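You operate a simulated robot arm through the tools that you are given. There is no shell and no other tool. Be economical: measure what you need, move in short steps, check, and stop when the job is done.

You are at the controls of a simulated two-armed robot. One attempt, no reset.

JOB
Take the brass bush and put it on top of the blue beaker. Shut the cabinet drawer. Put the 40 mm bearing from the top of the steel bench in the turf ends crate. Pick up the yellow tag labelled "mixed" from the top of the green bench with one hand, pass it to the other hand and put it on the top of the steel stand. Any order will do. Set down upright: brass bush, yellow tag.

Only the result counts: the job must be done as asked and must still hold three seconds after the hand-in. Knocking over, shifting, dropping, spilling or breaking anything else fails it.

ROBOT AND FRAMES
Two 7-joint arms with two-finger parallel grippers on one trunk, on a base that drives. Base frame: it is fixed to the floor where the robot stands at the start and does not move with it; the origin is under the middle of the robot, x ahead of it, y to its left, z up. Lengths are in mm, angles in degrees, forces in N, time in s.
The left shoulder is at the start at [30, 119, 1085], the right one opposite. With the tool pointing down near the work surface each hand reaches from about 300 to 360 mm from the robot's upright axis, wherever it stands, measured 20 degrees to its own side. Places, roughly: TURF ENDS crate [-3700, -1000, 400]; bearing [500, -3250, 1000]; blue beaker (6x6x9 cm) [-1700, -1200, 300]; brass bush (4x4x6 cm) [500, 0, 1200]; cabinet drawer [-1600, 1600, 700]; top of the steel stand [-7200, 1700, 800]; yellow tag [-9000, 1500, 1000]. Payload 3.43 kg a hand.
The tool frame of a hand sits at the grasp point between the pads (the TCP): z along the fingers, y along the line on which they close. The tips reach 30 mm beyond it. Largest opening 94 mm; finger width 28, thickness 10; the body of the gripper, 50 by 96 mm, starts 55 mm behind the TCP.
Orientation is that of the tool frame in the base frame, as a unit quaternion [w, x, y, z]. With the fingers straight down and closing along the base's y, the tool's x points along the base's -x, its y along +y and its z along -z.

CONTROLS
- The arms move only by the tool play_rows. It takes "left_targets", "right_targets" or both (then of equal length, played together; a hand with none holds still); each is a list of rows, each a list of 7 numbers: the shift along the base's x, y, z in cm, then the turn, a rotation vector about the base's x, y, z in degrees, then the opening, from 0 (shut) to 1 (fully open). In form: [[dx, dy, dz, ax, ay, az, hand], ...]. A call has 1 to 12 rows; each row is the pose to reach, as a shift and turn from the pose commanded when the call began. A row lasts 0.2 s, in which the tool goes at most 50 mm and 8.6 degrees; a call with a longer step from one row to the next is refused whole, and so is a gripper value outside its range. Where a pose cannot be reached the arm comes as near as it can. A force on the tool above 40 N (or 10 N above the force at the start of the call, whichever is more), or a blocked arm, ends the call early, and 0.2 s more pass. Each finger travels about 72 mm/s and halts on what it meets, pressing with about 22 N; the grip force reading is that of the motor and also rises with nothing between the fingers. The clock runs only during rows and for 0.2 s after the last one: add rows that repeat a pose to give the fingers time. The reply holds the time, the measured pose of the TCP, the force on the tool along the base axes, the opening and the grip force, in the units named above and with some noise, with the torque about the TCP (base axes, N m) and any sound that the robot's microphone picked up.
- Cameras (640 x 400 px; columns grow to the right, rows downward): "scene" is now at [50.9, -8.9, 1793.8]; the picture's right is [-0.12, -0.99, 0.00], its down [-0.72, 0.09, -0.68] and it looks along [0.68, -0.08, -0.73] (base axes); focal length 260 px, centre (320, 200). "left" rides on the left gripper at [76, -14, -102] in its tool frame; the picture's right is [0.18, 0.98, 0.00], its down [-0.75, 0.14, -0.64] and it looks along [-0.63, 0.12, 0.77] (tool axes); focal length 243 px, centre (320, 200). "right" rides on the right gripper at [76, 14, -102] in its tool frame; the picture's right is [-0.18, 0.98, 0.00], its down [-0.75, -0.14, -0.64] and it looks along [-0.63, -0.12, 0.77] (tool axes); focal length 243 px, centre (320, 200). There is no depth. A picture from a camera that has moved, and an enlarged one, comes with that camera's place and axes in the base frame and with its lens.
- grab_frame(camera): a new picture of that camera. It takes no simulated time.
- move_column(by): slides the trunk up (or, below 0, down) by that many mm; the arms and the scene camera ride with it, the base frame stays. It gives what a move gives, with no picture.
- roll_base(legs): drives the robot by 1 to 6 legs, each [ahead, turn to the left] in mm and degrees, along the robot's own axes; the way and the turn of a leg run together, so that a leg with both is an arc; at most 1500 mm and 180 degrees a leg. The arms and the cameras ride along, it lands a little off, and it stops where it bumps. It gives what a move gives.
- turn_head(pan, tilt): turns the head with the scene camera to pan (to the left, within 143 degrees either way) and tilt (down, from -29 to 69), counted from straight ahead of the robot. It gives what a move gives.
- zoom(camera, box): a new picture of the part [left, top, right, bottom] of that camera's present view, enlarged. It takes no simulated time.
- hand_in(): hands the job in; it is judged then, once.

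Go step by step. Nothing tells you exact positions but the pictures and the camera data: compare them with the known pose of the tool, close in by small moves and look again before you grip or let go. The budget is 165 turns and 138 pictures, counting those below and the enlarged ones. Unless the task says otherwise, let go and move clear before handing in, and close with one line.

The tools are called after ">>>" as name(argument=value, ...) on one line, values as JSON. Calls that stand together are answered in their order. play_rows: Moves the arms, as the interface text tells. Its arguments: {"type":"object","properties":{"left_targets":{"type":"array"},"right_targets":{"type":"array"}},"required":[]} The other tools are called the same way: move_column (by) slides the trunk up or down; roll_base (legs) drives the base; turn_head (pan, tilt) turns the head that bears the scene camera; grab_frame (camera) takes a picture; zoom (camera, box) takes an enlarged picture of a part of a camera's view; hand_in () hands the job in.

At the start:

```text
t: 0.0
left_position: [340.0, 126.0, 1391.2]
left_orientation: [0.0, 0.0, 1.0, 0.0]
left_ft_force: [-0.5, 0.6, 0.5]
left_torque: [-0.02, -0.02, -0.03]
left_opening: 93.9
left_grasp_force: 0.1
right_position: [333.2, -141.2, 1390.4]
right_orientation: [0.0, 0.0, 1.0, 0.0]
right_ft_force: [0.7, 0.2, 0.1]
right_torque: [0.02, 0.02, 0.0]
right_opening: 94.1
right_grasp_force: 0.1
trunk travel left (down, up): [-350.0, 60.0]
robot x, y, heading: [-0.3, -0.4, 0.1]
head pan, tilt: [-7.1, 46.8]
```

scene: 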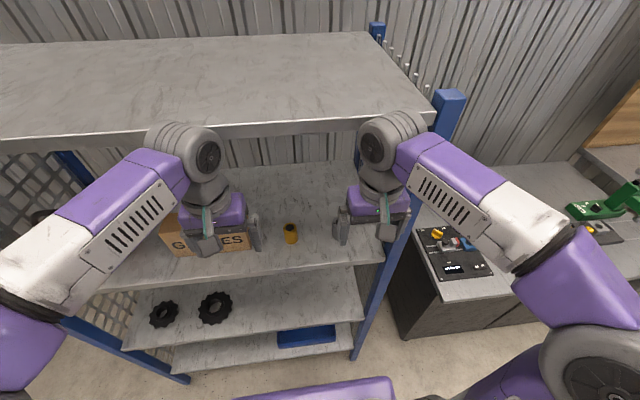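
right: 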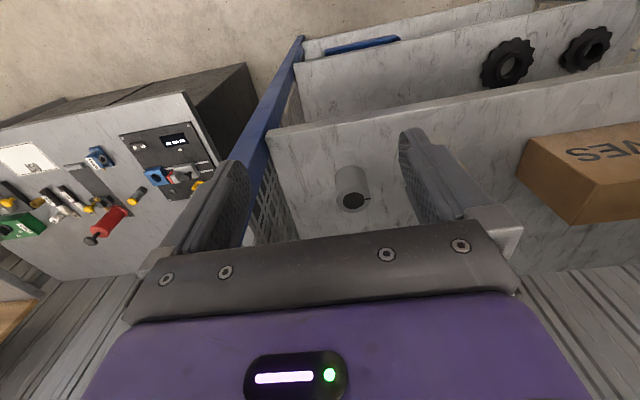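
left: 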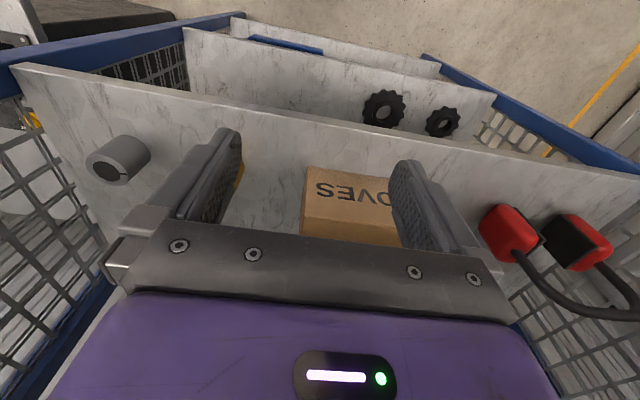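

I see a shelf rack ahead with the brass bush on a middle board, under a top board. I'll look closer at the bush.

>>> zoom(camera="scene", box=[200, 180, 400, 305])

>>> zoom(camera="right", box=[240, 80, 560, 280])

```text
3.20 times, centred on (300, 242) of scene
camera zoom: at [50.9, -8.9, 1793.8], right [-0.12, -0.99, 0.0], down [-0.72, 0.09, -0.68], along [0.68, -0.08, -0.73], focal length 834 px, centre (384, 64)
```

zoom: 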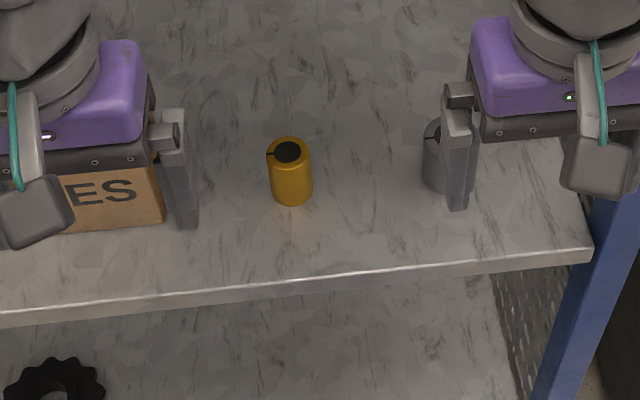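

```text
2.00 times, centred on (400, 180) of right
camera zoom: at [258.9, -127.6, 1493.1], right [0.18, 0.98, 0.0], down [0.75, -0.14, 0.64], along [0.63, -0.12, -0.77], focal length 485 px, centre (160, 240)
```

zoom: 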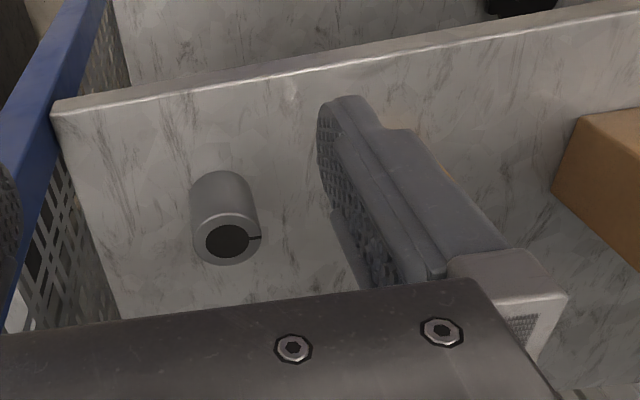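

The bush is around x 490, y 20, with a board overhead. I'll slide the left hand over so its camera sees the bush between its fingers.

>>> play_rows(left_targets=[[0, -4, 0, 0, 0, 0, 1], [0, -8, 0, 0, 0, 0, 1], [0, -10, 0, 0, 0, 0, 1], [0, -10, 0, 0, 0, 0, 1]])

>>> grab_frame(camera="left")

```text
t: 1.0
left_position: [341.2, 24.5, 1390.3]
left_orientation: [0.0, -0.001, 1.0, 0.0]
left_ft_force: [1.5, -0.1, 0.2]
left_torque: [-0.03, 0.02, -0.01]
left_opening: 93.9
left_grasp_force: 0.1
right_position: [333.5, -141.9, 1389.6]
right_orientation: [-0.001, 0.001, 1.0, 0.0]
right_ft_force: [0.5, -0.2, 0.9]
right_torque: [0.0, 0.03, -0.02]
right_opening: 94.0
right_grasp_force: 0.1
trunk travel left (down, up): [-350.0, 60.0]
robot x, y, heading: [-1.1, 0.6, -0.1]
head pan, tilt: [-7.1, 46.8]
```

```text
132 pictures are left
camera left: at [263.2, 9.8, 1493.0], right [-0.18, 0.98, 0.0], down [0.75, 0.14, 0.64], along [0.63, 0.12, -0.77], focal length 243 px, centre (320, 200)
```

left: 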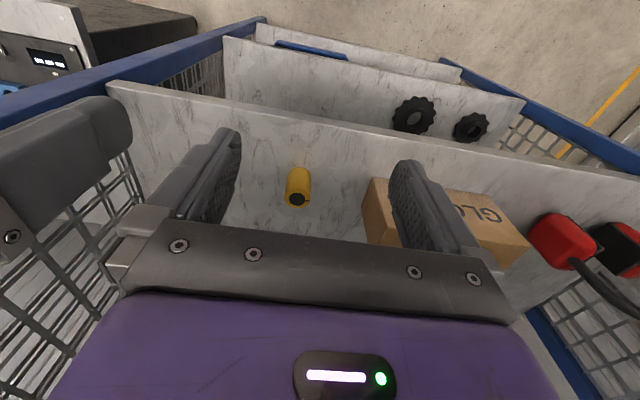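

To fix the height I need a different viewing angle; I'll lower the left hand in front of the board and look again.

>>> play_rows(left_targets=[[-2, 0, -4, 0, 0, 0, 1], [-3, 0, -8, 0, 0, 0, 1], [-4, 0, -12, 0, 0, 0, 1], [-4, 0, -12, 0, 0, 0, 1]])

>>> zoom(camera="left", box=[160, 80, 480, 280])

```text
t: 2.0
left_position: [301.8, 26.5, 1271.1]
left_orientation: [0.0, 0.0, 1.0, 0.0]
left_ft_force: [-0.2, 0.0, -0.4]
left_torque: [0.01, 0.03, -0.01]
left_opening: 94.1
left_grasp_force: 0.0
right_position: [334.2, -141.9, 1388.9]
right_orientation: [0.0, 0.0, 1.0, 0.0]
right_ft_force: [0.2, -0.8, -0.2]
right_torque: [0.02, -0.04, -0.03]
right_opening: 93.9
right_grasp_force: 0.0
trunk travel left (down, up): [-350.0, 60.0]
robot x, y, heading: [2.6, 2.2, -0.2]
head pan, tilt: [-7.1, 46.8]
```

```text
2.00 times, centred on (320, 180) of left
camera zoom: at [224.6, 12.0, 1373.9], right [-0.18, 0.98, 0.0], down [0.75, 0.14, 0.64], along [0.63, 0.12, -0.77], focal length 485 px, centre (320, 240)
```

zoom: 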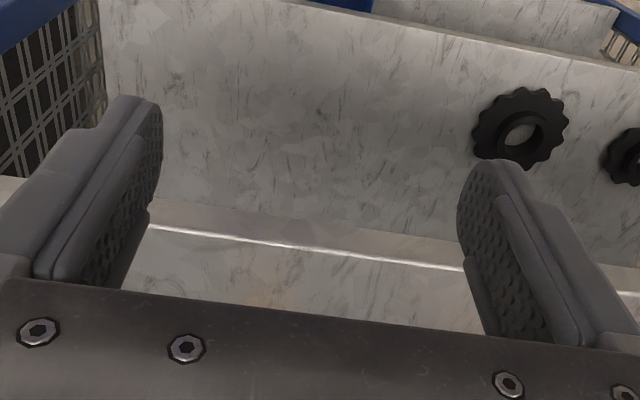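

The board's front edge is near x 400, top about z 1160. I'll tilt the left hand 45° forward for a level view and approach.

>>> play_rows(left_targets=[[1, 0, 0, 0, -7.5, 0, 1], [2, 0, 0, 0, -15, 0, 1], [3, 0, 0, 0, -22.5, 0, 1], [4, 0, -1, 0, -30, 0, 1], [4, 0, -2, 0, -37.5, 0, 1], [4, 0, -3, 0, -45, 0, 1], [4, 0, -3, 0, -45, 0, 1]])

>>> grab_frame(camera="left")

>>> grab_frame(camera="scene")

```text
t: 3.6
left_position: [341.9, 24.7, 1239.8]
left_orientation: [0.383, 0.0, 0.924, 0.0]
left_ft_force: [-0.8, 0.0, 0.1]
left_torque: [-0.05, 0.01, 0.0]
left_opening: 94.0
left_grasp_force: 0.0
right_position: [334.0, -141.8, 1389.5]
right_orientation: [0.0, 0.0, 1.0, 0.0]
right_ft_force: [-0.2, -1.0, 0.3]
right_torque: [-0.01, 0.04, 0.0]
right_opening: 93.7
right_grasp_force: 0.1
trunk travel left (down, up): [-350.0, 60.0]
robot x, y, heading: [-3.5, -1.5, 0.0]
head pan, tilt: [-7.1, 46.8]
```

```text
130 pictures are left
camera left: at [214.9, 11.3, 1259.3], right [-0.13, 0.98, -0.13], down [0.08, 0.14, 0.99], along [0.99, 0.12, -0.1], focal length 243 px, centre (320, 200)
```

left: 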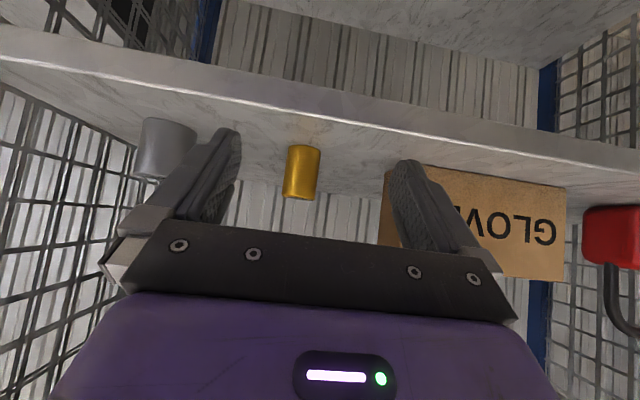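

```text
129 pictures are left
camera scene: at [51.0, -8.7, 1793.8], right [-0.12, -0.99, 0.0], down [-0.72, 0.09, -0.68], along [0.68, -0.08, -0.73], focal length 260 px, centre (320, 200)
```

scene: 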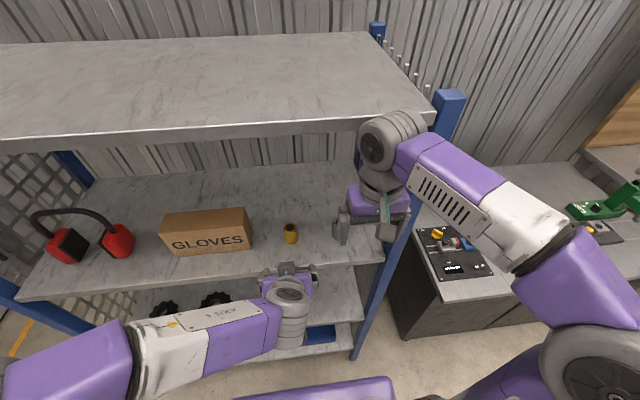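

The bush is at about [485, 21, 1175–1232]. I'll go in straddling it, then check before gripping.

>>> play_rows(left_targets=[[3, 0, -1, 0, 0, 0, 1], [6, -0.3, -2, 0, 0, 0, 1], [9, -0.3, -2.6, 0, 0, 0, 1], [12, -0.3, -2.6, 0, 0, 0, 1], [14, -0.3, -2.6, 0, 0, 0, 1], [14, -0.3, -2.6, 0, 0, 0, 1]])

>>> grab_frame(camera="left")

>>> zoom(camera="scene", box=[200, 180, 400, 305])

```text
t: 5.0
left_position: [483.1, 21.8, 1215.4]
left_orientation: [0.383, 0.0, 0.924, 0.0]
left_ft_force: [-0.1, 0.1, -0.8]
left_torque: [0.01, 0.01, 0.01]
left_opening: 94.0
left_grasp_force: 0.1
right_position: [334.4, -142.6, 1391.0]
right_orientation: [-0.001, 0.0, 1.0, 0.001]
right_ft_force: [0.4, 0.5, 0.5]
right_torque: [-0.01, -0.01, 0.01]
right_opening: 94.0
right_grasp_force: 0.1
trunk travel left (down, up): [-350.0, 60.0]
robot x, y, heading: [1.6, -0.7, 0.1]
head pan, tilt: [-7.1, 46.8]
```

```text
128 pictures are left
camera left: at [354.9, 8.7, 1234.2], right [-0.13, 0.98, -0.13], down [0.08, 0.14, 0.99], along [0.99, 0.12, -0.1], focal length 243 px, centre (320, 200)
```

left: 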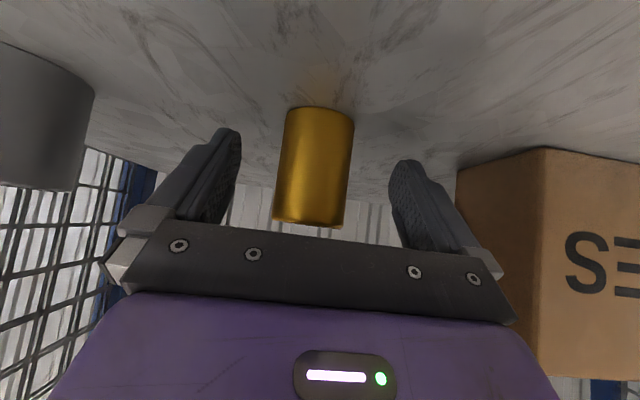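

```text
3.20 times, centred on (300, 242) of scene
camera zoom: at [50.7, -8.8, 1793.9], right [-0.12, -0.99, 0.0], down [-0.72, 0.09, -0.68], along [0.68, -0.08, -0.73], focal length 834 px, centre (384, 64)
```

zoom: 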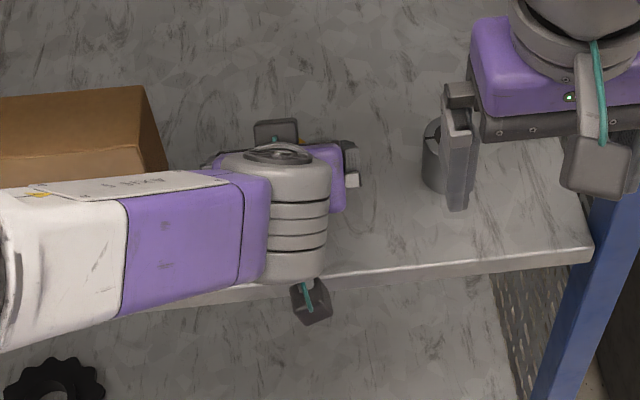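

The bush sits between the fingers, centre about x 492. I'll move 8 mm further and close.

>>> play_rows(left_targets=[[0.8, -0.1, -0.1, 0, 0, 0, 1], [0.8, -0.1, -0.1, 0, 0, 0, 0.7], [0.8, -0.1, -0.1, 0, 0, 0, 0.4], [0.8, -0.1, -0.1, 0, 0, 0, 0.2], [0.8, -0.1, -0.1, 0, 0, 0, 0.2], [0.8, -0.1, -0.1, 0, 0, 0, 0.2]])

>>> grab_frame(camera="left")

```text
t: 6.4
left_position: [488.6, 21.8, 1213.6]
left_orientation: [0.383, 0.001, 0.924, -0.001]
left_ft_force: [0.1, -0.8, 0.8]
left_torque: [-0.01, -0.01, 0.01]
left_opening: 40.5
left_grasp_force: 22.0
right_position: [334.5, -141.7, 1389.9]
right_orientation: [0.0, 0.001, 1.0, 0.001]
right_ft_force: [0.0, -0.3, -0.4]
right_torque: [0.0, 0.0, -0.04]
right_opening: 93.9
right_grasp_force: 0.0
trunk travel left (down, up): [-350.0, 60.0]
robot x, y, heading: [-0.7, -1.3, -0.2]
head pan, tilt: [-7.1, 46.8]
```

```text
126 pictures are left
camera left: at [362.2, 7.3, 1232.9], right [-0.13, 0.98, -0.13], down [0.08, 0.14, 0.99], along [0.99, 0.12, -0.1], focal length 243 px, centre (320, 200)
```

left: 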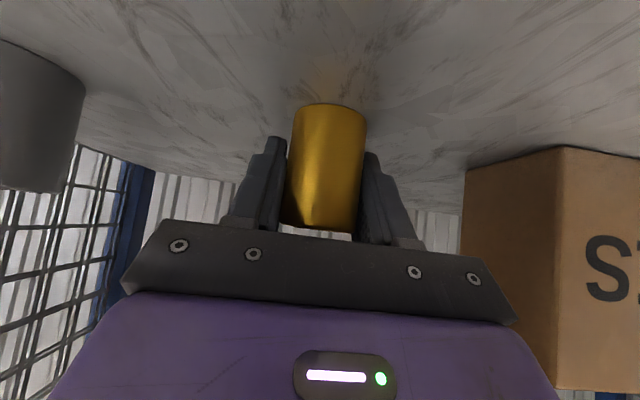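

Gripped at 40 mm. Lift and withdraw.

>>> play_rows(left_targets=[[0, 0, 2, 0, 0, 0, 0.2], [0, 0, 5, 0, 0, 0, 0.2], [-4, 0, 6, 0, 0, 0, 0.2], [-8, 0, 6, 0, 0, 0, 0.2], [-12, 0, 6, 0, 0, 0, 0.2], [-16, 0, 6, 0, 0, 0, 0.2], [-18, 1, 6, 0, 0, 0, 0.2], [-18, 4, 6, 0, 0, 0, 0.2], [-18, 7, 6, 0, 0, 0, 0.2], [-18, 7, 6, 0, 0, 0, 0.2]])

>>> turn_head(pan=-140, tilt=25)

>>> grab_frame(camera="scene")

>>> turn_head(pan=140, tilt=25)

>>> grab_frame(camera="scene")

>>> turn_head(pan=-80, tilt=20)

>>> grab_frame(camera="scene")

```text
t: 8.6
left_position: [312.4, 87.6, 1275.4]
left_orientation: [0.383, 0.0, 0.924, 0.001]
left_ft_force: [-0.2, -0.1, -3.0]
left_torque: [-0.01, -0.05, 0.01]
left_opening: 40.6
left_grasp_force: 21.9
left hand out of reach, approached as far as the arm can: row 9, 10
right_position: [335.8, -142.3, 1389.3]
right_orientation: [0.0, 0.0, 1.0, 0.0]
right_ft_force: [0.0, -0.7, 0.4]
right_torque: [0.0, -0.02, 0.0]
right_opening: 94.0
right_grasp_force: 0.1
trunk travel left (down, up): [-350.0, 60.0]
robot x, y, heading: [-0.9, -2.0, -0.1]
head pan, tilt: [-7.1, 46.8]
```

```text
t: 10.8
left_position: [312.7, 87.5, 1274.6]
left_orientation: [0.382, 0.001, 0.924, 0.0]
left_ft_force: [-0.5, 1.0, -2.2]
left_torque: [0.0, -0.05, 0.01]
left_opening: 40.7
left_grasp_force: 21.9
right_position: [334.9, -141.8, 1390.3]
right_orientation: [0.0, 0.0, 1.0, -0.001]
right_ft_force: [-1.1, 0.1, -0.3]
right_torque: [0.01, 0.0, 0.03]
right_opening: 93.9
right_grasp_force: 0.0
trunk travel left (down, up): [-350.0, 60.0]
robot x, y, heading: [1.9, 0.2, -0.3]
head pan, tilt: [-140.0, 25.0]
```

```text
125 pictures are left
camera scene: at [-98.7, -58.3, 1826.9], right [-0.64, 0.77, 0.0], down [0.32, 0.27, -0.91], along [-0.69, -0.58, -0.42], focal length 260 px, centre (320, 200)
```

scene: 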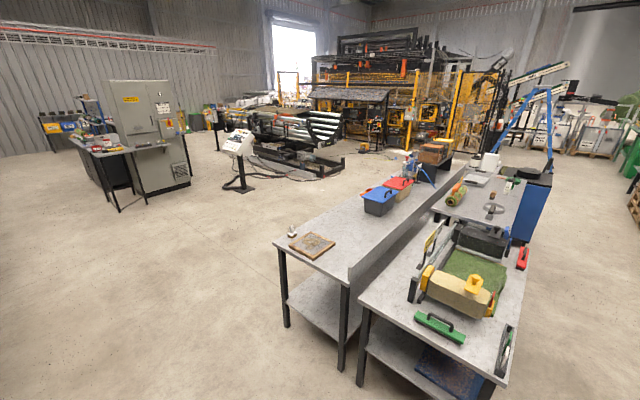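

```text
t: 14.6
left_position: [310.9, 88.8, 1275.6]
left_orientation: [0.382, 0.0, 0.924, 0.0]
left_ft_force: [-0.2, 0.6, -1.8]
left_torque: [0.0, -0.05, 0.01]
left_opening: 40.4
left_grasp_force: 21.9
right_position: [334.9, -142.0, 1389.1]
right_orientation: [0.001, 0.0, 1.0, 0.0]
right_ft_force: [0.2, -0.3, 0.1]
right_torque: [0.0, -0.01, 0.02]
right_opening: 93.8
right_grasp_force: 0.1
trunk travel left (down, up): [-350.0, 60.0]
robot x, y, heading: [-2.6, 0.9, -0.0]
head pan, tilt: [140.0, 25.0]
```

```text
124 pictures are left
camera scene: at [-98.7, 60.2, 1826.9], right [0.64, 0.77, 0.0], down [0.32, -0.27, -0.91], along [-0.69, 0.58, -0.42], focal length 260 px, centre (320, 200)
```

scene: 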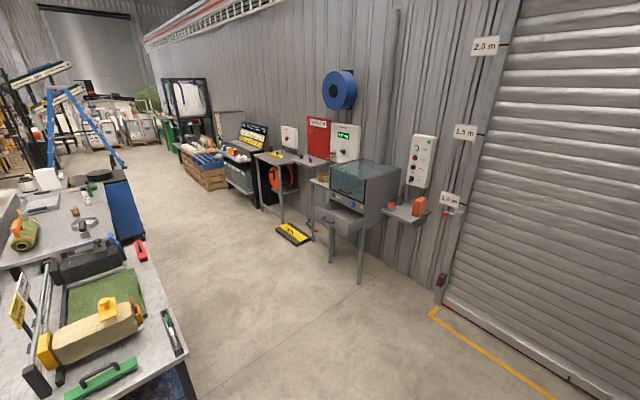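

```text
t: 17.8
left_position: [312.1, 88.6, 1275.3]
left_orientation: [0.382, 0.0, 0.924, 0.0]
left_ft_force: [-0.3, 0.8, -3.1]
left_torque: [0.01, -0.02, 0.0]
left_opening: 40.5
left_grasp_force: 22.1
right_position: [335.0, -141.6, 1390.5]
right_orientation: [0.0, -0.001, 1.0, 0.0]
right_ft_force: [0.0, 0.6, -0.4]
right_torque: [-0.01, -0.01, -0.01]
right_opening: 94.0
right_grasp_force: 0.0
trunk travel left (down, up): [-350.0, 60.0]
robot x, y, heading: [1.1, 1.7, 0.0]
head pan, tilt: [-80.0, 20.0]
```

```text
123 pictures are left
camera scene: at [-11.9, -90.8, 1835.0], right [-0.98, -0.17, 0.0], down [-0.06, 0.34, -0.94], along [0.16, -0.93, -0.34], focal length 260 px, centre (320, 200)
```

scene: 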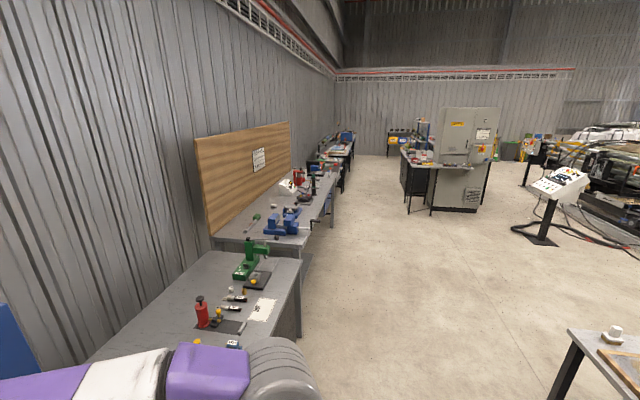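

The bush is held. The beaker is on the lower shelf of the central bench, open to the -y side; I'll back off and drive around to face it.

>>> roll_base(legs=[[-400, 0], [0, -90], [1500, 0], [350, 0], [0, -90], [1200, 0]])

>>> turn_head(pan=-80, tilt=45)

>>> grab_frame(camera="scene")

```text
t: 42.3
left_position: [-1800.6, -2085.6, 1275.2]
left_orientation: [0.014, 0.923, 0.035, -0.382]
left_ft_force: [-0.6, -0.5, -2.2]
left_torque: [0.03, -0.01, -0.01]
left_opening: 40.6
left_grasp_force: 21.4
right_position: [-1842.7, -1857.8, 1389.8]
right_orientation: [0.0, 0.999, 0.038, 0.0]
right_ft_force: [-0.3, -0.5, -0.6]
right_torque: [0.01, 0.0, 0.02]
right_opening: 94.0
right_grasp_force: 0.1
trunk travel left (down, up): [-350.0, 60.0]
robot x, y, heading: [-1498.5, -1973.6, -175.8]
head pan, tilt: [-80.0, 20.0]
```

```text
t: 43.2
left_position: [-1800.1, -2086.5, 1275.1]
left_orientation: [0.015, 0.924, 0.036, -0.381]
left_ft_force: [-1.0, -0.5, -2.1]
left_torque: [0.02, 0.05, 0.01]
left_opening: 40.6
left_grasp_force: 22.0
right_position: [-1842.3, -1858.7, 1389.8]
right_orientation: [0.0, 0.999, 0.039, 0.0]
right_ft_force: [-0.7, 0.3, 0.2]
right_torque: [-0.03, 0.02, -0.01]
right_opening: 94.0
right_grasp_force: 0.1
trunk travel left (down, up): [-350.0, 60.0]
robot x, y, heading: [-1499.1, -1972.9, -175.5]
head pan, tilt: [-80.0, 45.0]
```

```text
122 pictures are left
camera scene: at [-1486.9, -1892.2, 1796.4], right [0.97, 0.25, 0.0], down [0.18, -0.68, -0.71], along [-0.18, 0.69, -0.71], focal length 260 px, centre (320, 200)
```

scene: 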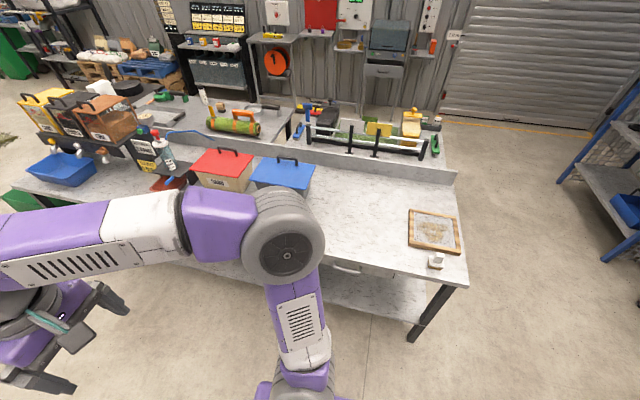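

The bench is now to my right. I'll turn to face it and lower the trunk so the hand cameras can look under the top.

>>> roll_base(legs=[[0, -94.5]])

>>> move_column(by=-345)

>>> turn_head(pan=0, tilt=50)

>>> grab_frame(camera="scene")

>>> grab_frame(camera="left")

>>> grab_frame(camera="right")

```text
t: 47.6
left_position: [-1581.6, -1660.8, 1273.7]
left_orientation: [0.272, -0.649, 0.658, 0.268]
left_ft_force: [0.6, -0.5, -3.3]
left_torque: [0.01, -0.02, 0.04]
left_opening: 40.7
left_grasp_force: 22.2
right_position: [-1351.6, -1641.0, 1390.1]
right_orientation: [0.001, -0.701, 0.713, 0.0]
right_ft_force: [-0.3, -0.1, -0.6]
right_torque: [0.01, 0.01, -0.03]
right_opening: 93.9
right_grasp_force: 0.1
trunk travel left (down, up): [-350.0, 60.0]
robot x, y, heading: [-1497.4, -1975.4, 89.0]
head pan, tilt: [-80.0, 45.0]
```

```text
t: 51.0
left_position: [-1581.8, -1662.2, 930.1]
left_orientation: [0.272, -0.648, 0.659, 0.268]
left_ft_force: [0.2, 0.3, -2.7]
left_torque: [-0.02, 0.02, -0.02]
left_opening: 40.7
left_grasp_force: 21.8
right_position: [-1351.1, -1642.0, 1044.3]
right_orientation: [0.0, -0.702, 0.713, 0.0]
right_ft_force: [0.2, 0.1, -0.2]
right_torque: [0.0, 0.0, -0.01]
right_opening: 94.1
right_grasp_force: 0.1
trunk travel left (down, up): [-5.0, 405.0]
robot x, y, heading: [-1499.2, -1970.9, 89.1]
head pan, tilt: [-80.0, 45.0]
```

```text
t: 52.5
left_position: [-1582.1, -1661.4, 929.8]
left_orientation: [0.272, -0.649, 0.659, 0.268]
left_ft_force: [0.4, 1.0, -2.3]
left_torque: [0.03, 0.0, -0.01]
left_opening: 40.9
left_grasp_force: 21.6
right_position: [-1351.4, -1642.5, 1044.9]
right_orientation: [-0.001, -0.702, 0.713, -0.001]
right_ft_force: [-0.1, -0.4, 0.4]
right_torque: [0.05, 0.02, 0.0]
right_opening: 94.0
right_grasp_force: 0.1
trunk travel left (down, up): [-5.0, 405.0]
robot x, y, heading: [-1497.7, -1972.7, 89.0]
head pan, tilt: [0.0, 50.0]
```

```text
121 pictures are left
camera scene: at [-1495.8, -1926.1, 1444.4], right [1.0, -0.02, 0.0], down [-0.01, -0.77, -0.64], along [0.01, 0.64, -0.77], focal length 260 px, centre (320, 200)
```

scene: 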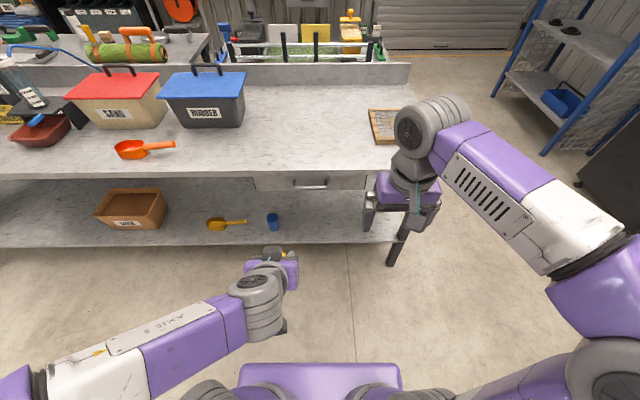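

```text
120 pictures are left
camera left: at [-1570.3, -1788.2, 949.7], right [-0.98, -0.12, -0.13], down [-0.14, 0.08, 0.99], along [-0.1, 0.99, -0.1], focal length 243 px, centre (320, 200)
```

left: 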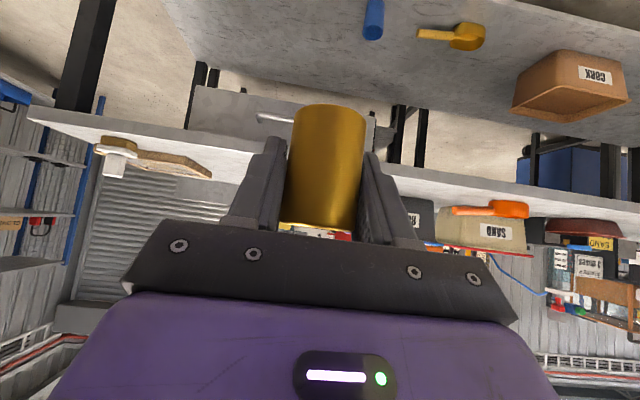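

```text
119 pictures are left
camera right: at [-1366.2, -1717.7, 1148.1], right [-0.98, 0.2, 0.0], down [0.15, 0.75, 0.64], along [0.13, 0.63, -0.77], focal length 243 px, centre (320, 200)
```

right: 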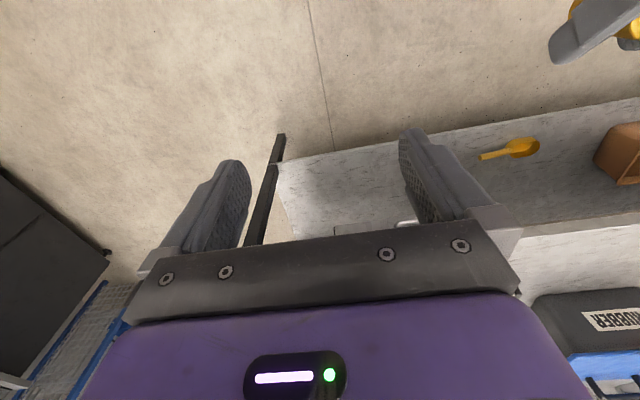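

The blue beaker stands on the lower shelf at about [-1720, -1155]. A closer look at it.

>>> zoom(camera="scene", box=[200, 180, 328, 260])

>>> zoom(camera="left", box=[240, 0, 400, 100])

```text
5.00 times, centred on (264, 220) of scene
camera zoom: at [-1495.8, -1926.1, 1444.4], right [1.0, -0.02, 0.0], down [-0.01, -0.77, -0.64], along [0.01, 0.64, -0.77], focal length 1302 px, centre (600, 100)
```

zoom: 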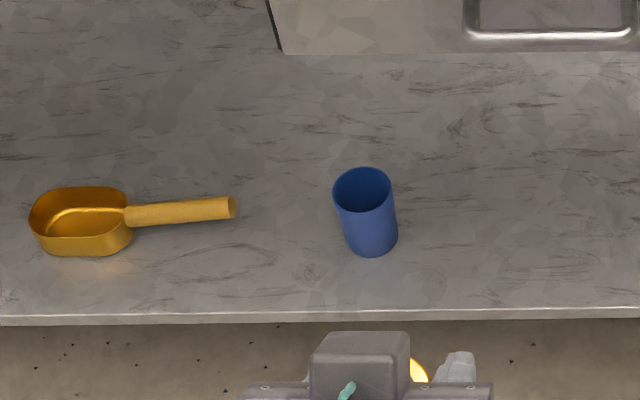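

```text
4.00 times, centred on (320, 50) of left
camera zoom: at [-1570.3, -1788.2, 949.7], right [-0.98, -0.12, -0.13], down [-0.14, 0.08, 0.99], along [-0.1, 0.99, -0.1], focal length 970 px, centre (320, 800)
```

zoom: 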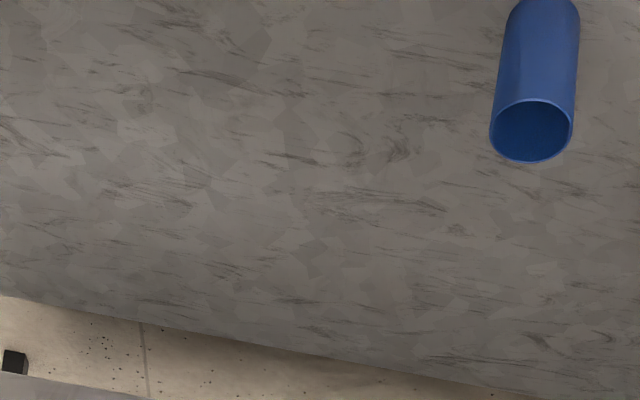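

The beaker looks open; I need to know how deep. I'll bring the right hand camera closer above it.

>>> zoom(camera="scene", box=[257, 207, 289, 227])

>>> zoom(camera="left", box=[352, 15, 392, 45])

```text
16.00 times, centred on (273, 217) of scene
camera zoom: at [-1495.8, -1926.1, 1444.4], right [1.0, -0.02, 0.0], down [-0.01, -0.77, -0.64], along [0.01, 0.64, -0.77], focal length 4168 px, centre (1072, -72)
```

zoom: 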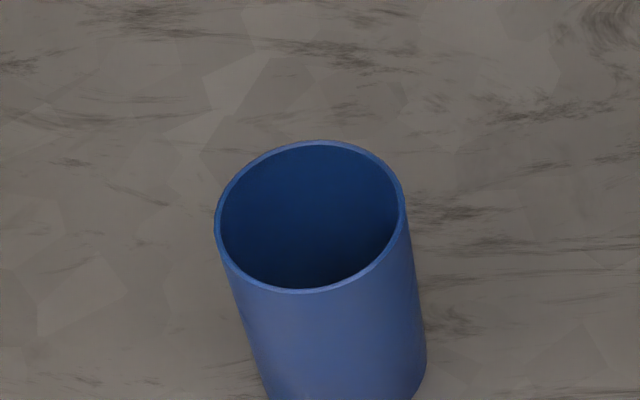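

```text
13.33 times, centred on (372, 30) of left
camera zoom: at [-1570.3, -1788.2, 949.7], right [-0.98, -0.12, -0.13], down [-0.14, 0.08, 0.99], along [-0.1, 0.99, -0.1], focal length 3235 px, centre (-373, 2467)
```

zoom: 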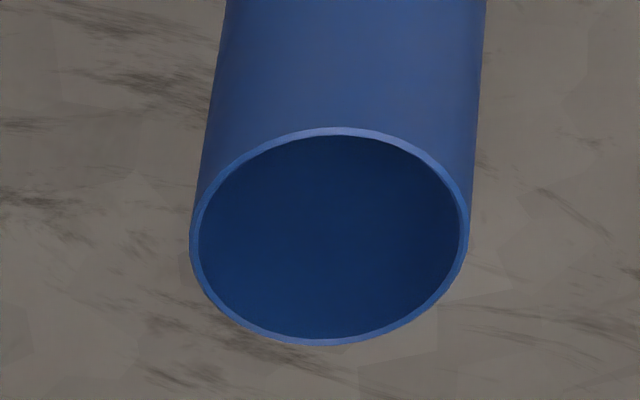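

The beaker is an open cup, wider inside (~56 mm) than the bush (40 mm), so I may need to stand the bush on the rim. First I lower the left hand to shelf level in free space.

>>> play_rows(left_targets=[[0, 0, -4.5, 0, 0, 0, 0.2], [0, 0, -9, 0, 0, 0, 0.2], [0, 0, -13.5, 0, 0, 0, 0.2], [0, 0, -18, 0, 0, 0, 0.2], [0, 0, -22.5, 0, 0, 0, 0.2], [0, 0, -27, 0, 0, 0, 0.2], [0, 0, -31.5, 0, 0, 0, 0.2], [0, 0, -36, 0, 0, 0, 0.2], [0, 0, -40, 0, 0, 0, 0.2], [0, 0, -42, 0, 0, 0, 0.2], [0, 0, -42, 0, 0, 0, 0.2]])

>>> grab_frame(camera="scene")

```text
t: 55.1
left_position: [-1580.1, -1631.4, 522.5]
left_orientation: [-0.295, 0.649, -0.639, -0.288]
left_ft_force: [-0.3, 0.5, -2.6]
left_torque: [0.0, 0.02, 0.0]
left_opening: 40.8
left_grasp_force: 22.3
left hand out of reach, approached as far as the arm can: row 1, 2, 3, 4, 5, 6, 7, 8
right_position: [-1350.4, -1641.2, 1044.3]
right_orientation: [0.0, -0.702, 0.713, 0.0]
right_ft_force: [-0.4, -0.4, 0.6]
right_torque: [0.01, -0.01, -0.02]
right_opening: 94.2
right_grasp_force: 0.0
trunk travel left (down, up): [-5.0, 405.0]
robot x, y, heading: [-1498.6, -1971.6, 89.0]
head pan, tilt: [0.0, 50.0]
stopped in row 11 (left hand): the arm was blocked; the commanded pose is now the measured one
```

```text
114 pictures are left
camera scene: at [-1496.0, -1926.1, 1444.4], right [1.0, -0.02, 0.0], down [-0.01, -0.77, -0.64], along [0.01, 0.64, -0.77], focal length 260 px, centre (320, 200)
```

scene: 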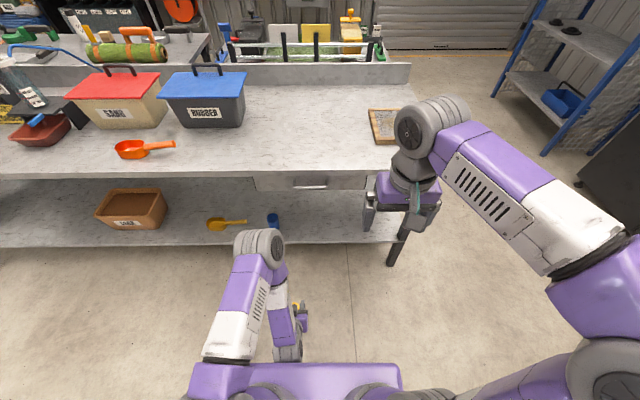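

The elbow was cramped close in, and the tilt is off by 4°. I'll move the hand forward to free it and restore the 45° tilt.

>>> play_rows(left_targets=[[0, 3, 1, 0, 0, 0, 0.2], [0, 6, 1, -2, 0.5, -0.6, 0.2], [0, 9, 1, -3.7, 0.86, -1.26, 0.2], [0, 12, 0, -3.7, 0.86, -1.26, 0.2], [0, 14, -1, -3.7, 0.86, -1.26, 0.2], [0, 14, -1, -3.7, 0.86, -1.26, 0.2]])

```text
t: 56.5
left_position: [-1579.3, -1494.2, 511.8]
left_orientation: [0.272, -0.649, 0.659, 0.266]
left_ft_force: [1.0, -0.1, -2.9]
left_torque: [0.02, 0.01, -0.02]
left_opening: 40.8
left_grasp_force: 22.1
right_position: [-1351.5, -1642.1, 1044.9]
right_orientation: [0.0, -0.702, 0.713, 0.0]
right_ft_force: [0.4, 0.0, 0.1]
right_torque: [-0.02, 0.0, 0.01]
right_opening: 94.1
right_grasp_force: 0.1
trunk travel left (down, up): [-5.0, 405.0]
robot x, y, heading: [-1496.5, -1975.9, 89.1]
head pan, tilt: [0.0, 50.0]
```

Now the tilt is right. I'll drive diagonally closer to the shelf.

>>> roll_base(legs=[[0, 26.5], [262, 0], [0, -26]])

>>> grab_frame(camera="left")

>>> grab_frame(camera="scene")

```text
t: 61.0
left_position: [-1688.4, -1260.5, 511.0]
left_orientation: [0.272, -0.649, 0.658, 0.268]
left_ft_force: [0.4, -0.3, -1.2]
left_torque: [0.03, -0.02, -0.01]
left_opening: 40.7
left_grasp_force: 21.6
right_position: [-1461.6, -1406.9, 1044.0]
right_orientation: [0.0, -0.703, 0.712, 0.0]
right_ft_force: [0.4, -0.1, 1.1]
right_torque: [-0.02, 0.02, 0.01]
right_opening: 93.9
right_grasp_force: 0.0
trunk travel left (down, up): [-5.0, 405.0]
robot x, y, heading: [-1604.7, -1740.7, 89.3]
head pan, tilt: [0.0, 50.0]
```

```text
113 pictures are left
camera left: at [-1676.9, -1387.2, 530.8], right [-0.98, -0.12, -0.13], down [-0.14, 0.08, 0.99], along [-0.11, 0.99, -0.1], focal length 243 px, centre (320, 200)
```

left: 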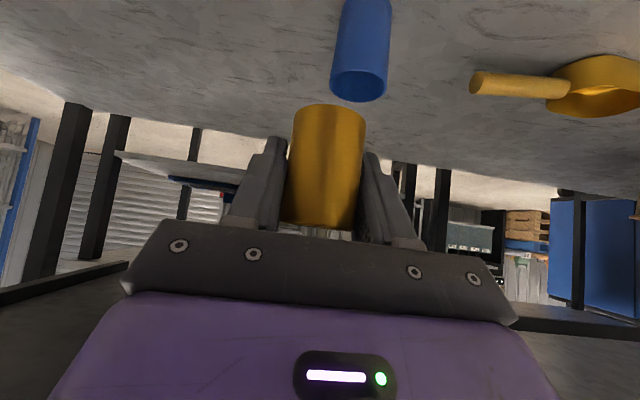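

```text
112 pictures are left
camera scene: at [-1605.0, -1691.3, 1444.4], right [1.0, -0.01, 0.0], down [-0.01, -0.77, -0.64], along [0.01, 0.64, -0.77], focal length 260 px, centre (320, 200)
```

scene: 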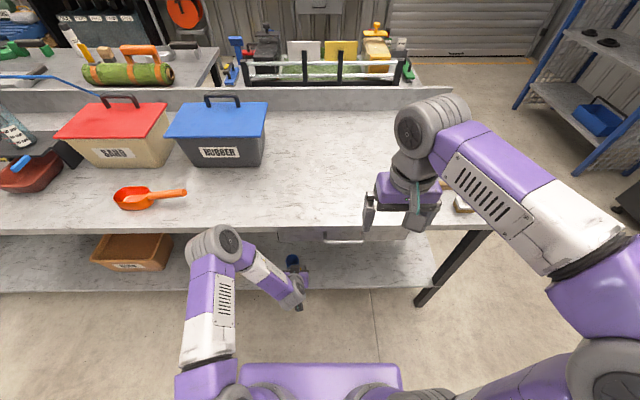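

Beaker centre estimate (-1726, -1147), rim near z 380–390. Drive 80 mm ahead, then look again with a zoom.

>>> roll_base(legs=[[80, 0]])

>>> grab_frame(camera="left")

```text
t: 62.1
left_position: [-1688.3, -1199.3, 509.9]
left_orientation: [0.267, -0.651, 0.661, 0.261]
left_ft_force: [-0.5, 0.1, -2.3]
left_torque: [0.04, 0.02, 0.0]
left_opening: 40.9
left_grasp_force: 21.9
right_position: [-1460.8, -1338.9, 1046.9]
right_orientation: [0.003, -0.704, 0.711, 0.003]
right_ft_force: [0.0, 0.0, 1.0]
right_torque: [-0.01, 0.0, -0.02]
right_opening: 93.9
right_grasp_force: 0.1
trunk travel left (down, up): [-5.0, 405.0]
robot x, y, heading: [-1607.0, -1670.6, 89.6]
head pan, tilt: [0.0, 50.0]
stopped in leg 1: the robot was blocked; the commanded pose is now the measured one
```

```text
111 pictures are left
camera left: at [-1676.8, -1326.4, 531.0], right [-0.98, -0.12, -0.13], down [-0.14, 0.1, 0.98], along [-0.1, 0.99, -0.12], focal length 243 px, centre (320, 200)
```

left: 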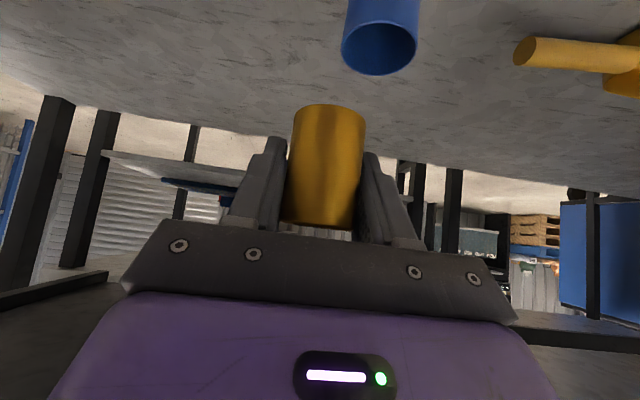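

It was blocked early; I'll check what touches.

>>> grab_frame(camera="scene")

>>> grab_frame(camera="right")

```text
110 pictures are left
camera scene: at [-1603.5, -1625.7, 1444.9], right [1.0, -0.01, 0.0], down [0.0, -0.76, -0.65], along [0.0, 0.65, -0.76], focal length 260 px, centre (320, 200)
```

scene: 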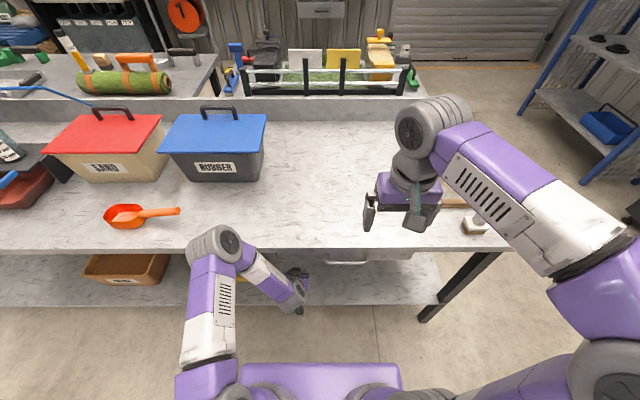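

```text
109 pictures are left
camera right: at [-1475.6, -1414.9, 1150.0], right [-0.98, 0.19, 0.0], down [0.15, 0.75, 0.65], along [0.12, 0.64, -0.76], focal length 243 px, centre (320, 200)
```

right: 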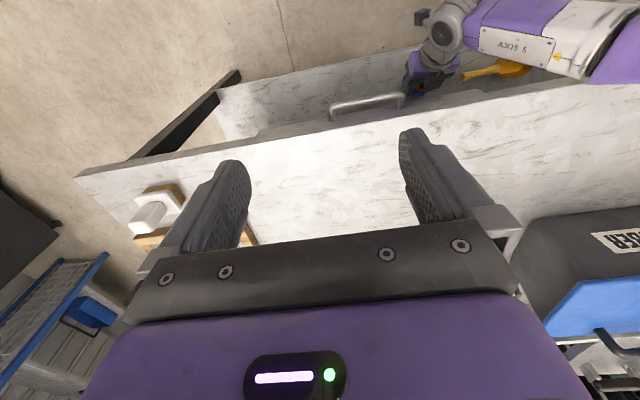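

Probably the left elbow touched the bench edge. I'll back off 100 mm and see how the elbow sits with the hand further out.

>>> roll_base(legs=[[-130, 0]])

>>> play_rows(left_targets=[[0, 3, 0, 0, 0, 0, 0.2], [0, 7, 0, 0, 0, 0, 0.2], [0, 11, 0, 0, 0, 0, 0.2], [0, 14, 0, 0, 0, 0, 0.2], [0, 14, 0, 0, 0, 0, 0.2]])

>>> grab_frame(camera="scene")

>>> grab_frame(camera="left")

```text
t: 63.4
left_position: [-1689.4, -1328.2, 505.6]
left_orientation: [0.265, -0.652, 0.662, 0.259]
left_ft_force: [0.3, 0.1, -2.3]
left_torque: [0.0, 0.04, 0.02]
left_opening: 40.6
left_grasp_force: 21.7
right_position: [-1461.7, -1463.6, 1046.4]
right_orientation: [0.001, -0.704, 0.71, 0.0]
right_ft_force: [0.6, -0.2, 0.1]
right_torque: [0.02, 0.01, 0.01]
right_opening: 94.2
right_grasp_force: 0.1
trunk travel left (down, up): [-5.0, 405.0]
robot x, y, heading: [-1607.3, -1793.6, 89.5]
head pan, tilt: [0.0, 50.0]
```

```text
t: 64.6
left_position: [-1690.3, -1186.9, 504.5]
left_orientation: [0.264, -0.652, 0.662, 0.26]
left_ft_force: [-0.2, 0.4, -1.9]
left_torque: [0.01, -0.01, 0.01]
left_opening: 40.7
left_grasp_force: 21.6
right_position: [-1463.7, -1462.1, 1044.6]
right_orientation: [0.0, -0.704, 0.71, 0.0]
right_ft_force: [-0.7, 0.1, 0.2]
right_torque: [-0.05, -0.01, 0.01]
right_opening: 94.0
right_grasp_force: 0.1
trunk travel left (down, up): [-5.0, 405.0]
robot x, y, heading: [-1609.0, -1798.0, 89.5]
head pan, tilt: [0.0, 50.0]
```

```text
108 pictures are left
camera scene: at [-1605.4, -1747.9, 1444.4], right [1.0, -0.01, 0.0], down [-0.01, -0.77, -0.64], along [0.0, 0.64, -0.77], focal length 260 px, centre (320, 200)
```

scene: 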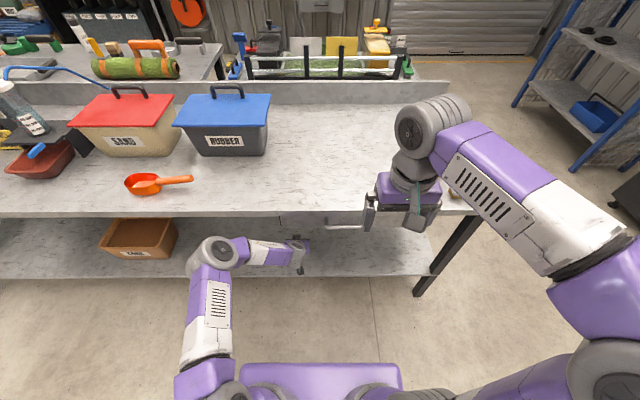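

```text
107 pictures are left
camera left: at [-1679.4, -1312.7, 527.4], right [-0.98, -0.12, -0.13], down [-0.14, 0.11, 0.98], along [-0.1, 0.99, -0.12], focal length 243 px, centre (320, 200)
```

left: 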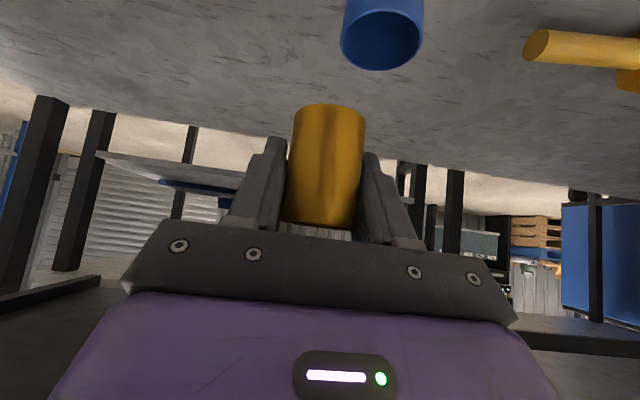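

Beaker centre ≈ (-1725, -1155), rim z ≈ 387. I'll place the bush above its centre to probe whether the beaker is really hollow, correcting tilt by 1.6°.

>>> play_rows(left_targets=[[-1, 1, -1, 0.8, 0, 0, 0.2], [-2, 2, -3, 1.6, 0, 0, 0.2], [-3.5, 3.2, -4.5, 1.6, 0, 0, 0.2], [-3.5, 3.2, -6, 1.6, 0, 0, 0.2], [-3.5, 3.2, -6, 1.6, 0, 0, 0.2]])

>>> grab_frame(camera="left")

>>> zoom(camera="scene", box=[240, 200, 368, 280])

```text
t: 65.8
left_position: [-1722.5, -1152.6, 445.1]
left_orientation: [0.275, -0.648, 0.658, 0.268]
left_ft_force: [-0.2, -0.7, -2.2]
left_torque: [0.02, -0.04, 0.0]
left_opening: 40.7
left_grasp_force: 21.9
right_position: [-1463.3, -1462.9, 1045.2]
right_orientation: [0.0, -0.704, 0.71, 0.0]
right_ft_force: [0.2, -0.3, 0.3]
right_torque: [0.01, 0.0, 0.03]
right_opening: 94.0
right_grasp_force: 0.1
trunk travel left (down, up): [-5.0, 405.0]
robot x, y, heading: [-1604.6, -1795.5, 89.4]
head pan, tilt: [0.0, 50.0]
```

```text
106 pictures are left
camera left: at [-1710.6, -1279.9, 463.3], right [-0.98, -0.11, -0.13], down [-0.14, 0.08, 0.99], along [-0.1, 0.99, -0.09], focal length 243 px, centre (320, 200)
```

left: 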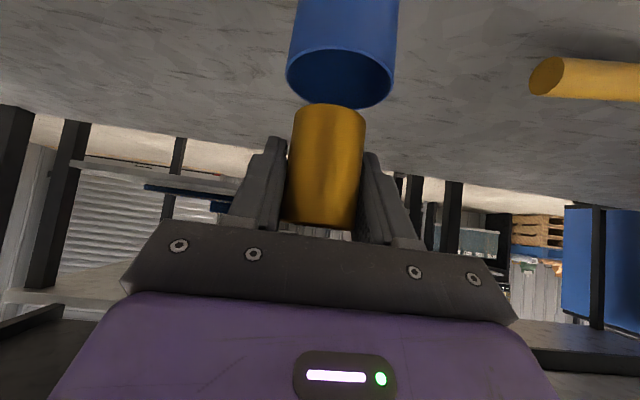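

```text
5.00 times, centred on (304, 240) of scene
camera zoom: at [-1605.4, -1747.9, 1444.4], right [1.0, -0.01, 0.0], down [-0.01, -0.77, -0.64], along [0.0, 0.64, -0.77], focal length 1302 px, centre (400, 0)
```

zoom: 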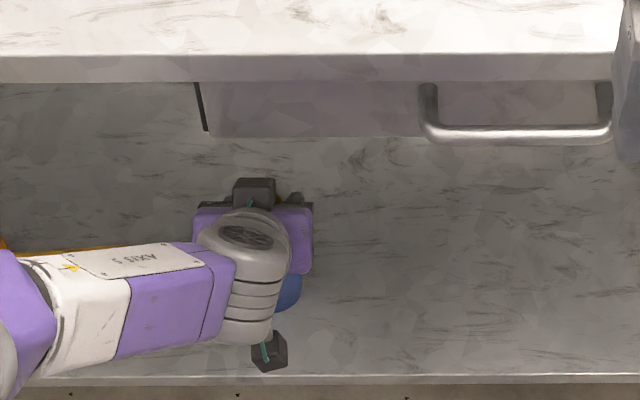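

The beaker is centred at about (-1725.7, -1154), rim ≈ 383; bush bottom ≈ 409. I'll lower in stages watching the force.

>>> play_rows(left_targets=[[-0.3, -0.1, -1, 0, 0, 0, 0.2], [-0.3, -0.1, -1.8, 0, 0, 0, 0.2], [-0.3, -0.1, -2.2, 0, 0, 0, 0.2], [-0.3, -0.1, -2.2, 0, 0, 0, 0.2]])

>>> grab_frame(camera="left")

```text
t: 66.8
left_position: [-1727.7, -1155.9, 422.8]
left_orientation: [0.275, -0.647, 0.659, 0.268]
left_ft_force: [-0.4, 0.4, -1.9]
left_torque: [0.04, 0.0, 0.03]
left_opening: 40.7
left_grasp_force: 21.8
right_position: [-1462.5, -1463.1, 1044.6]
right_orientation: [0.0, -0.704, 0.71, 0.0]
right_ft_force: [0.2, 0.1, 0.5]
right_torque: [0.0, 0.0, -0.02]
right_opening: 93.7
right_grasp_force: 0.1
trunk travel left (down, up): [-5.0, 405.0]
robot x, y, heading: [-1608.9, -1798.9, 89.6]
head pan, tilt: [0.0, 50.0]
```

```text
104 pictures are left
camera left: at [-1715.8, -1283.2, 442.3], right [-0.98, -0.11, -0.13], down [-0.14, 0.08, 0.99], along [-0.1, 0.99, -0.09], focal length 243 px, centre (320, 200)
```

left: 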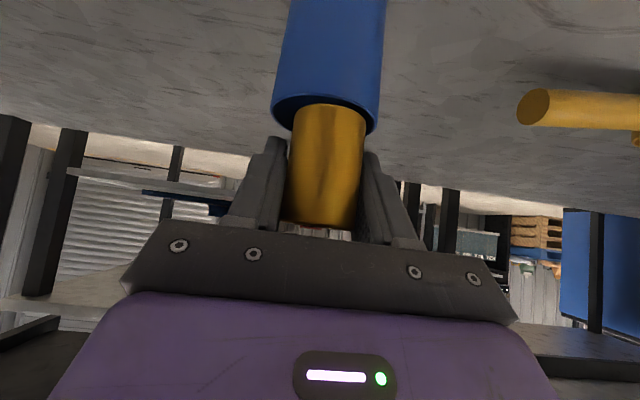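

Just above the rim. Continue in 2 mm steps.

>>> play_rows(left_targets=[[0, 0, -0.2, 0, 0, 0, 0.2], [0, 0, -0.4, 0, 0, 0, 0.2], [0, 0, -0.4, 0, 0, 0, 0.2]])

>>> zoom(camera="left", box=[240, 50, 400, 150])

```text
t: 67.6
left_position: [-1727.7, -1155.6, 419.9]
left_orientation: [0.274, -0.648, 0.657, 0.269]
left_ft_force: [0.3, -1.3, 3.7]
left_torque: [-0.13, 0.0, -0.01]
left_opening: 40.8
left_grasp_force: 22.0
right_position: [-1462.3, -1463.1, 1046.1]
right_orientation: [0.0, -0.704, 0.71, 0.001]
right_ft_force: [-0.2, 0.0, 0.4]
right_torque: [0.02, 0.0, 0.02]
right_opening: 94.0
right_grasp_force: 0.1
trunk travel left (down, up): [-5.0, 405.0]
robot x, y, heading: [-1606.8, -1795.3, 89.4]
head pan, tilt: [0.0, 50.0]
```

```text
4.00 times, centred on (320, 100) of left
camera zoom: at [-1716.1, -1282.7, 438.7], right [-0.98, -0.11, -0.13], down [-0.14, 0.08, 0.99], along [-0.1, 0.99, -0.09], focal length 970 px, centre (320, 600)
```

zoom: 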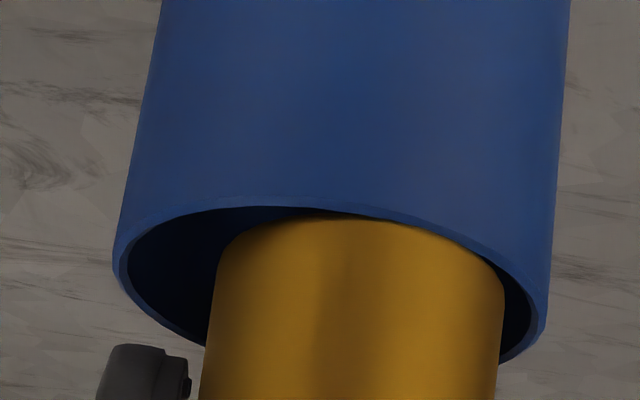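

Contact with the near rim (torque says 23 mm in front of the TCP). I'll lift, shift 8 mm inward and 3 mm in x, and lower again to test if the centre is hollow.

>>> play_rows(left_targets=[[0, 0, 0.6, 0, 0, 0, 0.2], [0.3, 0.8, 0.6, 0, 0, 0, 0.2], [0.3, 0.8, 0.2, 0, 0, 0, 0.2], [0.3, 0.8, 0, 0, 0, 0, 0.2], [0.3, 0.8, -0.2, 0, 0, 0, 0.2], [0.3, 0.8, -0.3, 0, 0, 0, 0.2], [0.3, 0.8, -0.3, 0, 0, 0, 0.2]])

>>> zoom(camera="left", box=[240, 50, 400, 150])

```text
t: 69.2
left_position: [-1724.3, -1148.5, 418.5]
left_orientation: [0.275, -0.648, 0.657, 0.271]
left_ft_force: [-0.3, 1.7, 19.0]
left_torque: [-0.09, -0.03, 0.01]
left_opening: 40.7
left_grasp_force: 21.7
right_position: [-1462.9, -1465.4, 1045.7]
right_orientation: [0.001, -0.704, 0.71, 0.001]
right_ft_force: [0.3, 0.2, -0.7]
right_torque: [0.02, 0.01, 0.02]
right_opening: 94.0
right_grasp_force: 0.1
trunk travel left (down, up): [-5.0, 405.0]
robot x, y, heading: [-1606.9, -1796.5, 89.8]
head pan, tilt: [0.0, 50.0]
```

```text
4.00 times, centred on (320, 100) of left
camera zoom: at [-1713.2, -1275.0, 437.0], right [-0.98, -0.11, -0.13], down [-0.14, 0.07, 0.99], along [-0.1, 0.99, -0.09], focal length 970 px, centre (320, 600)
```

zoom: 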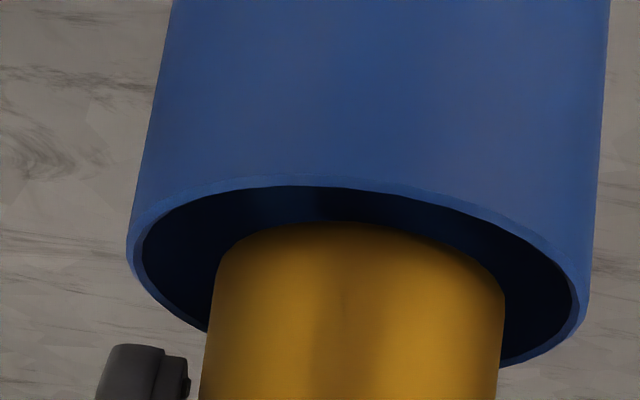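

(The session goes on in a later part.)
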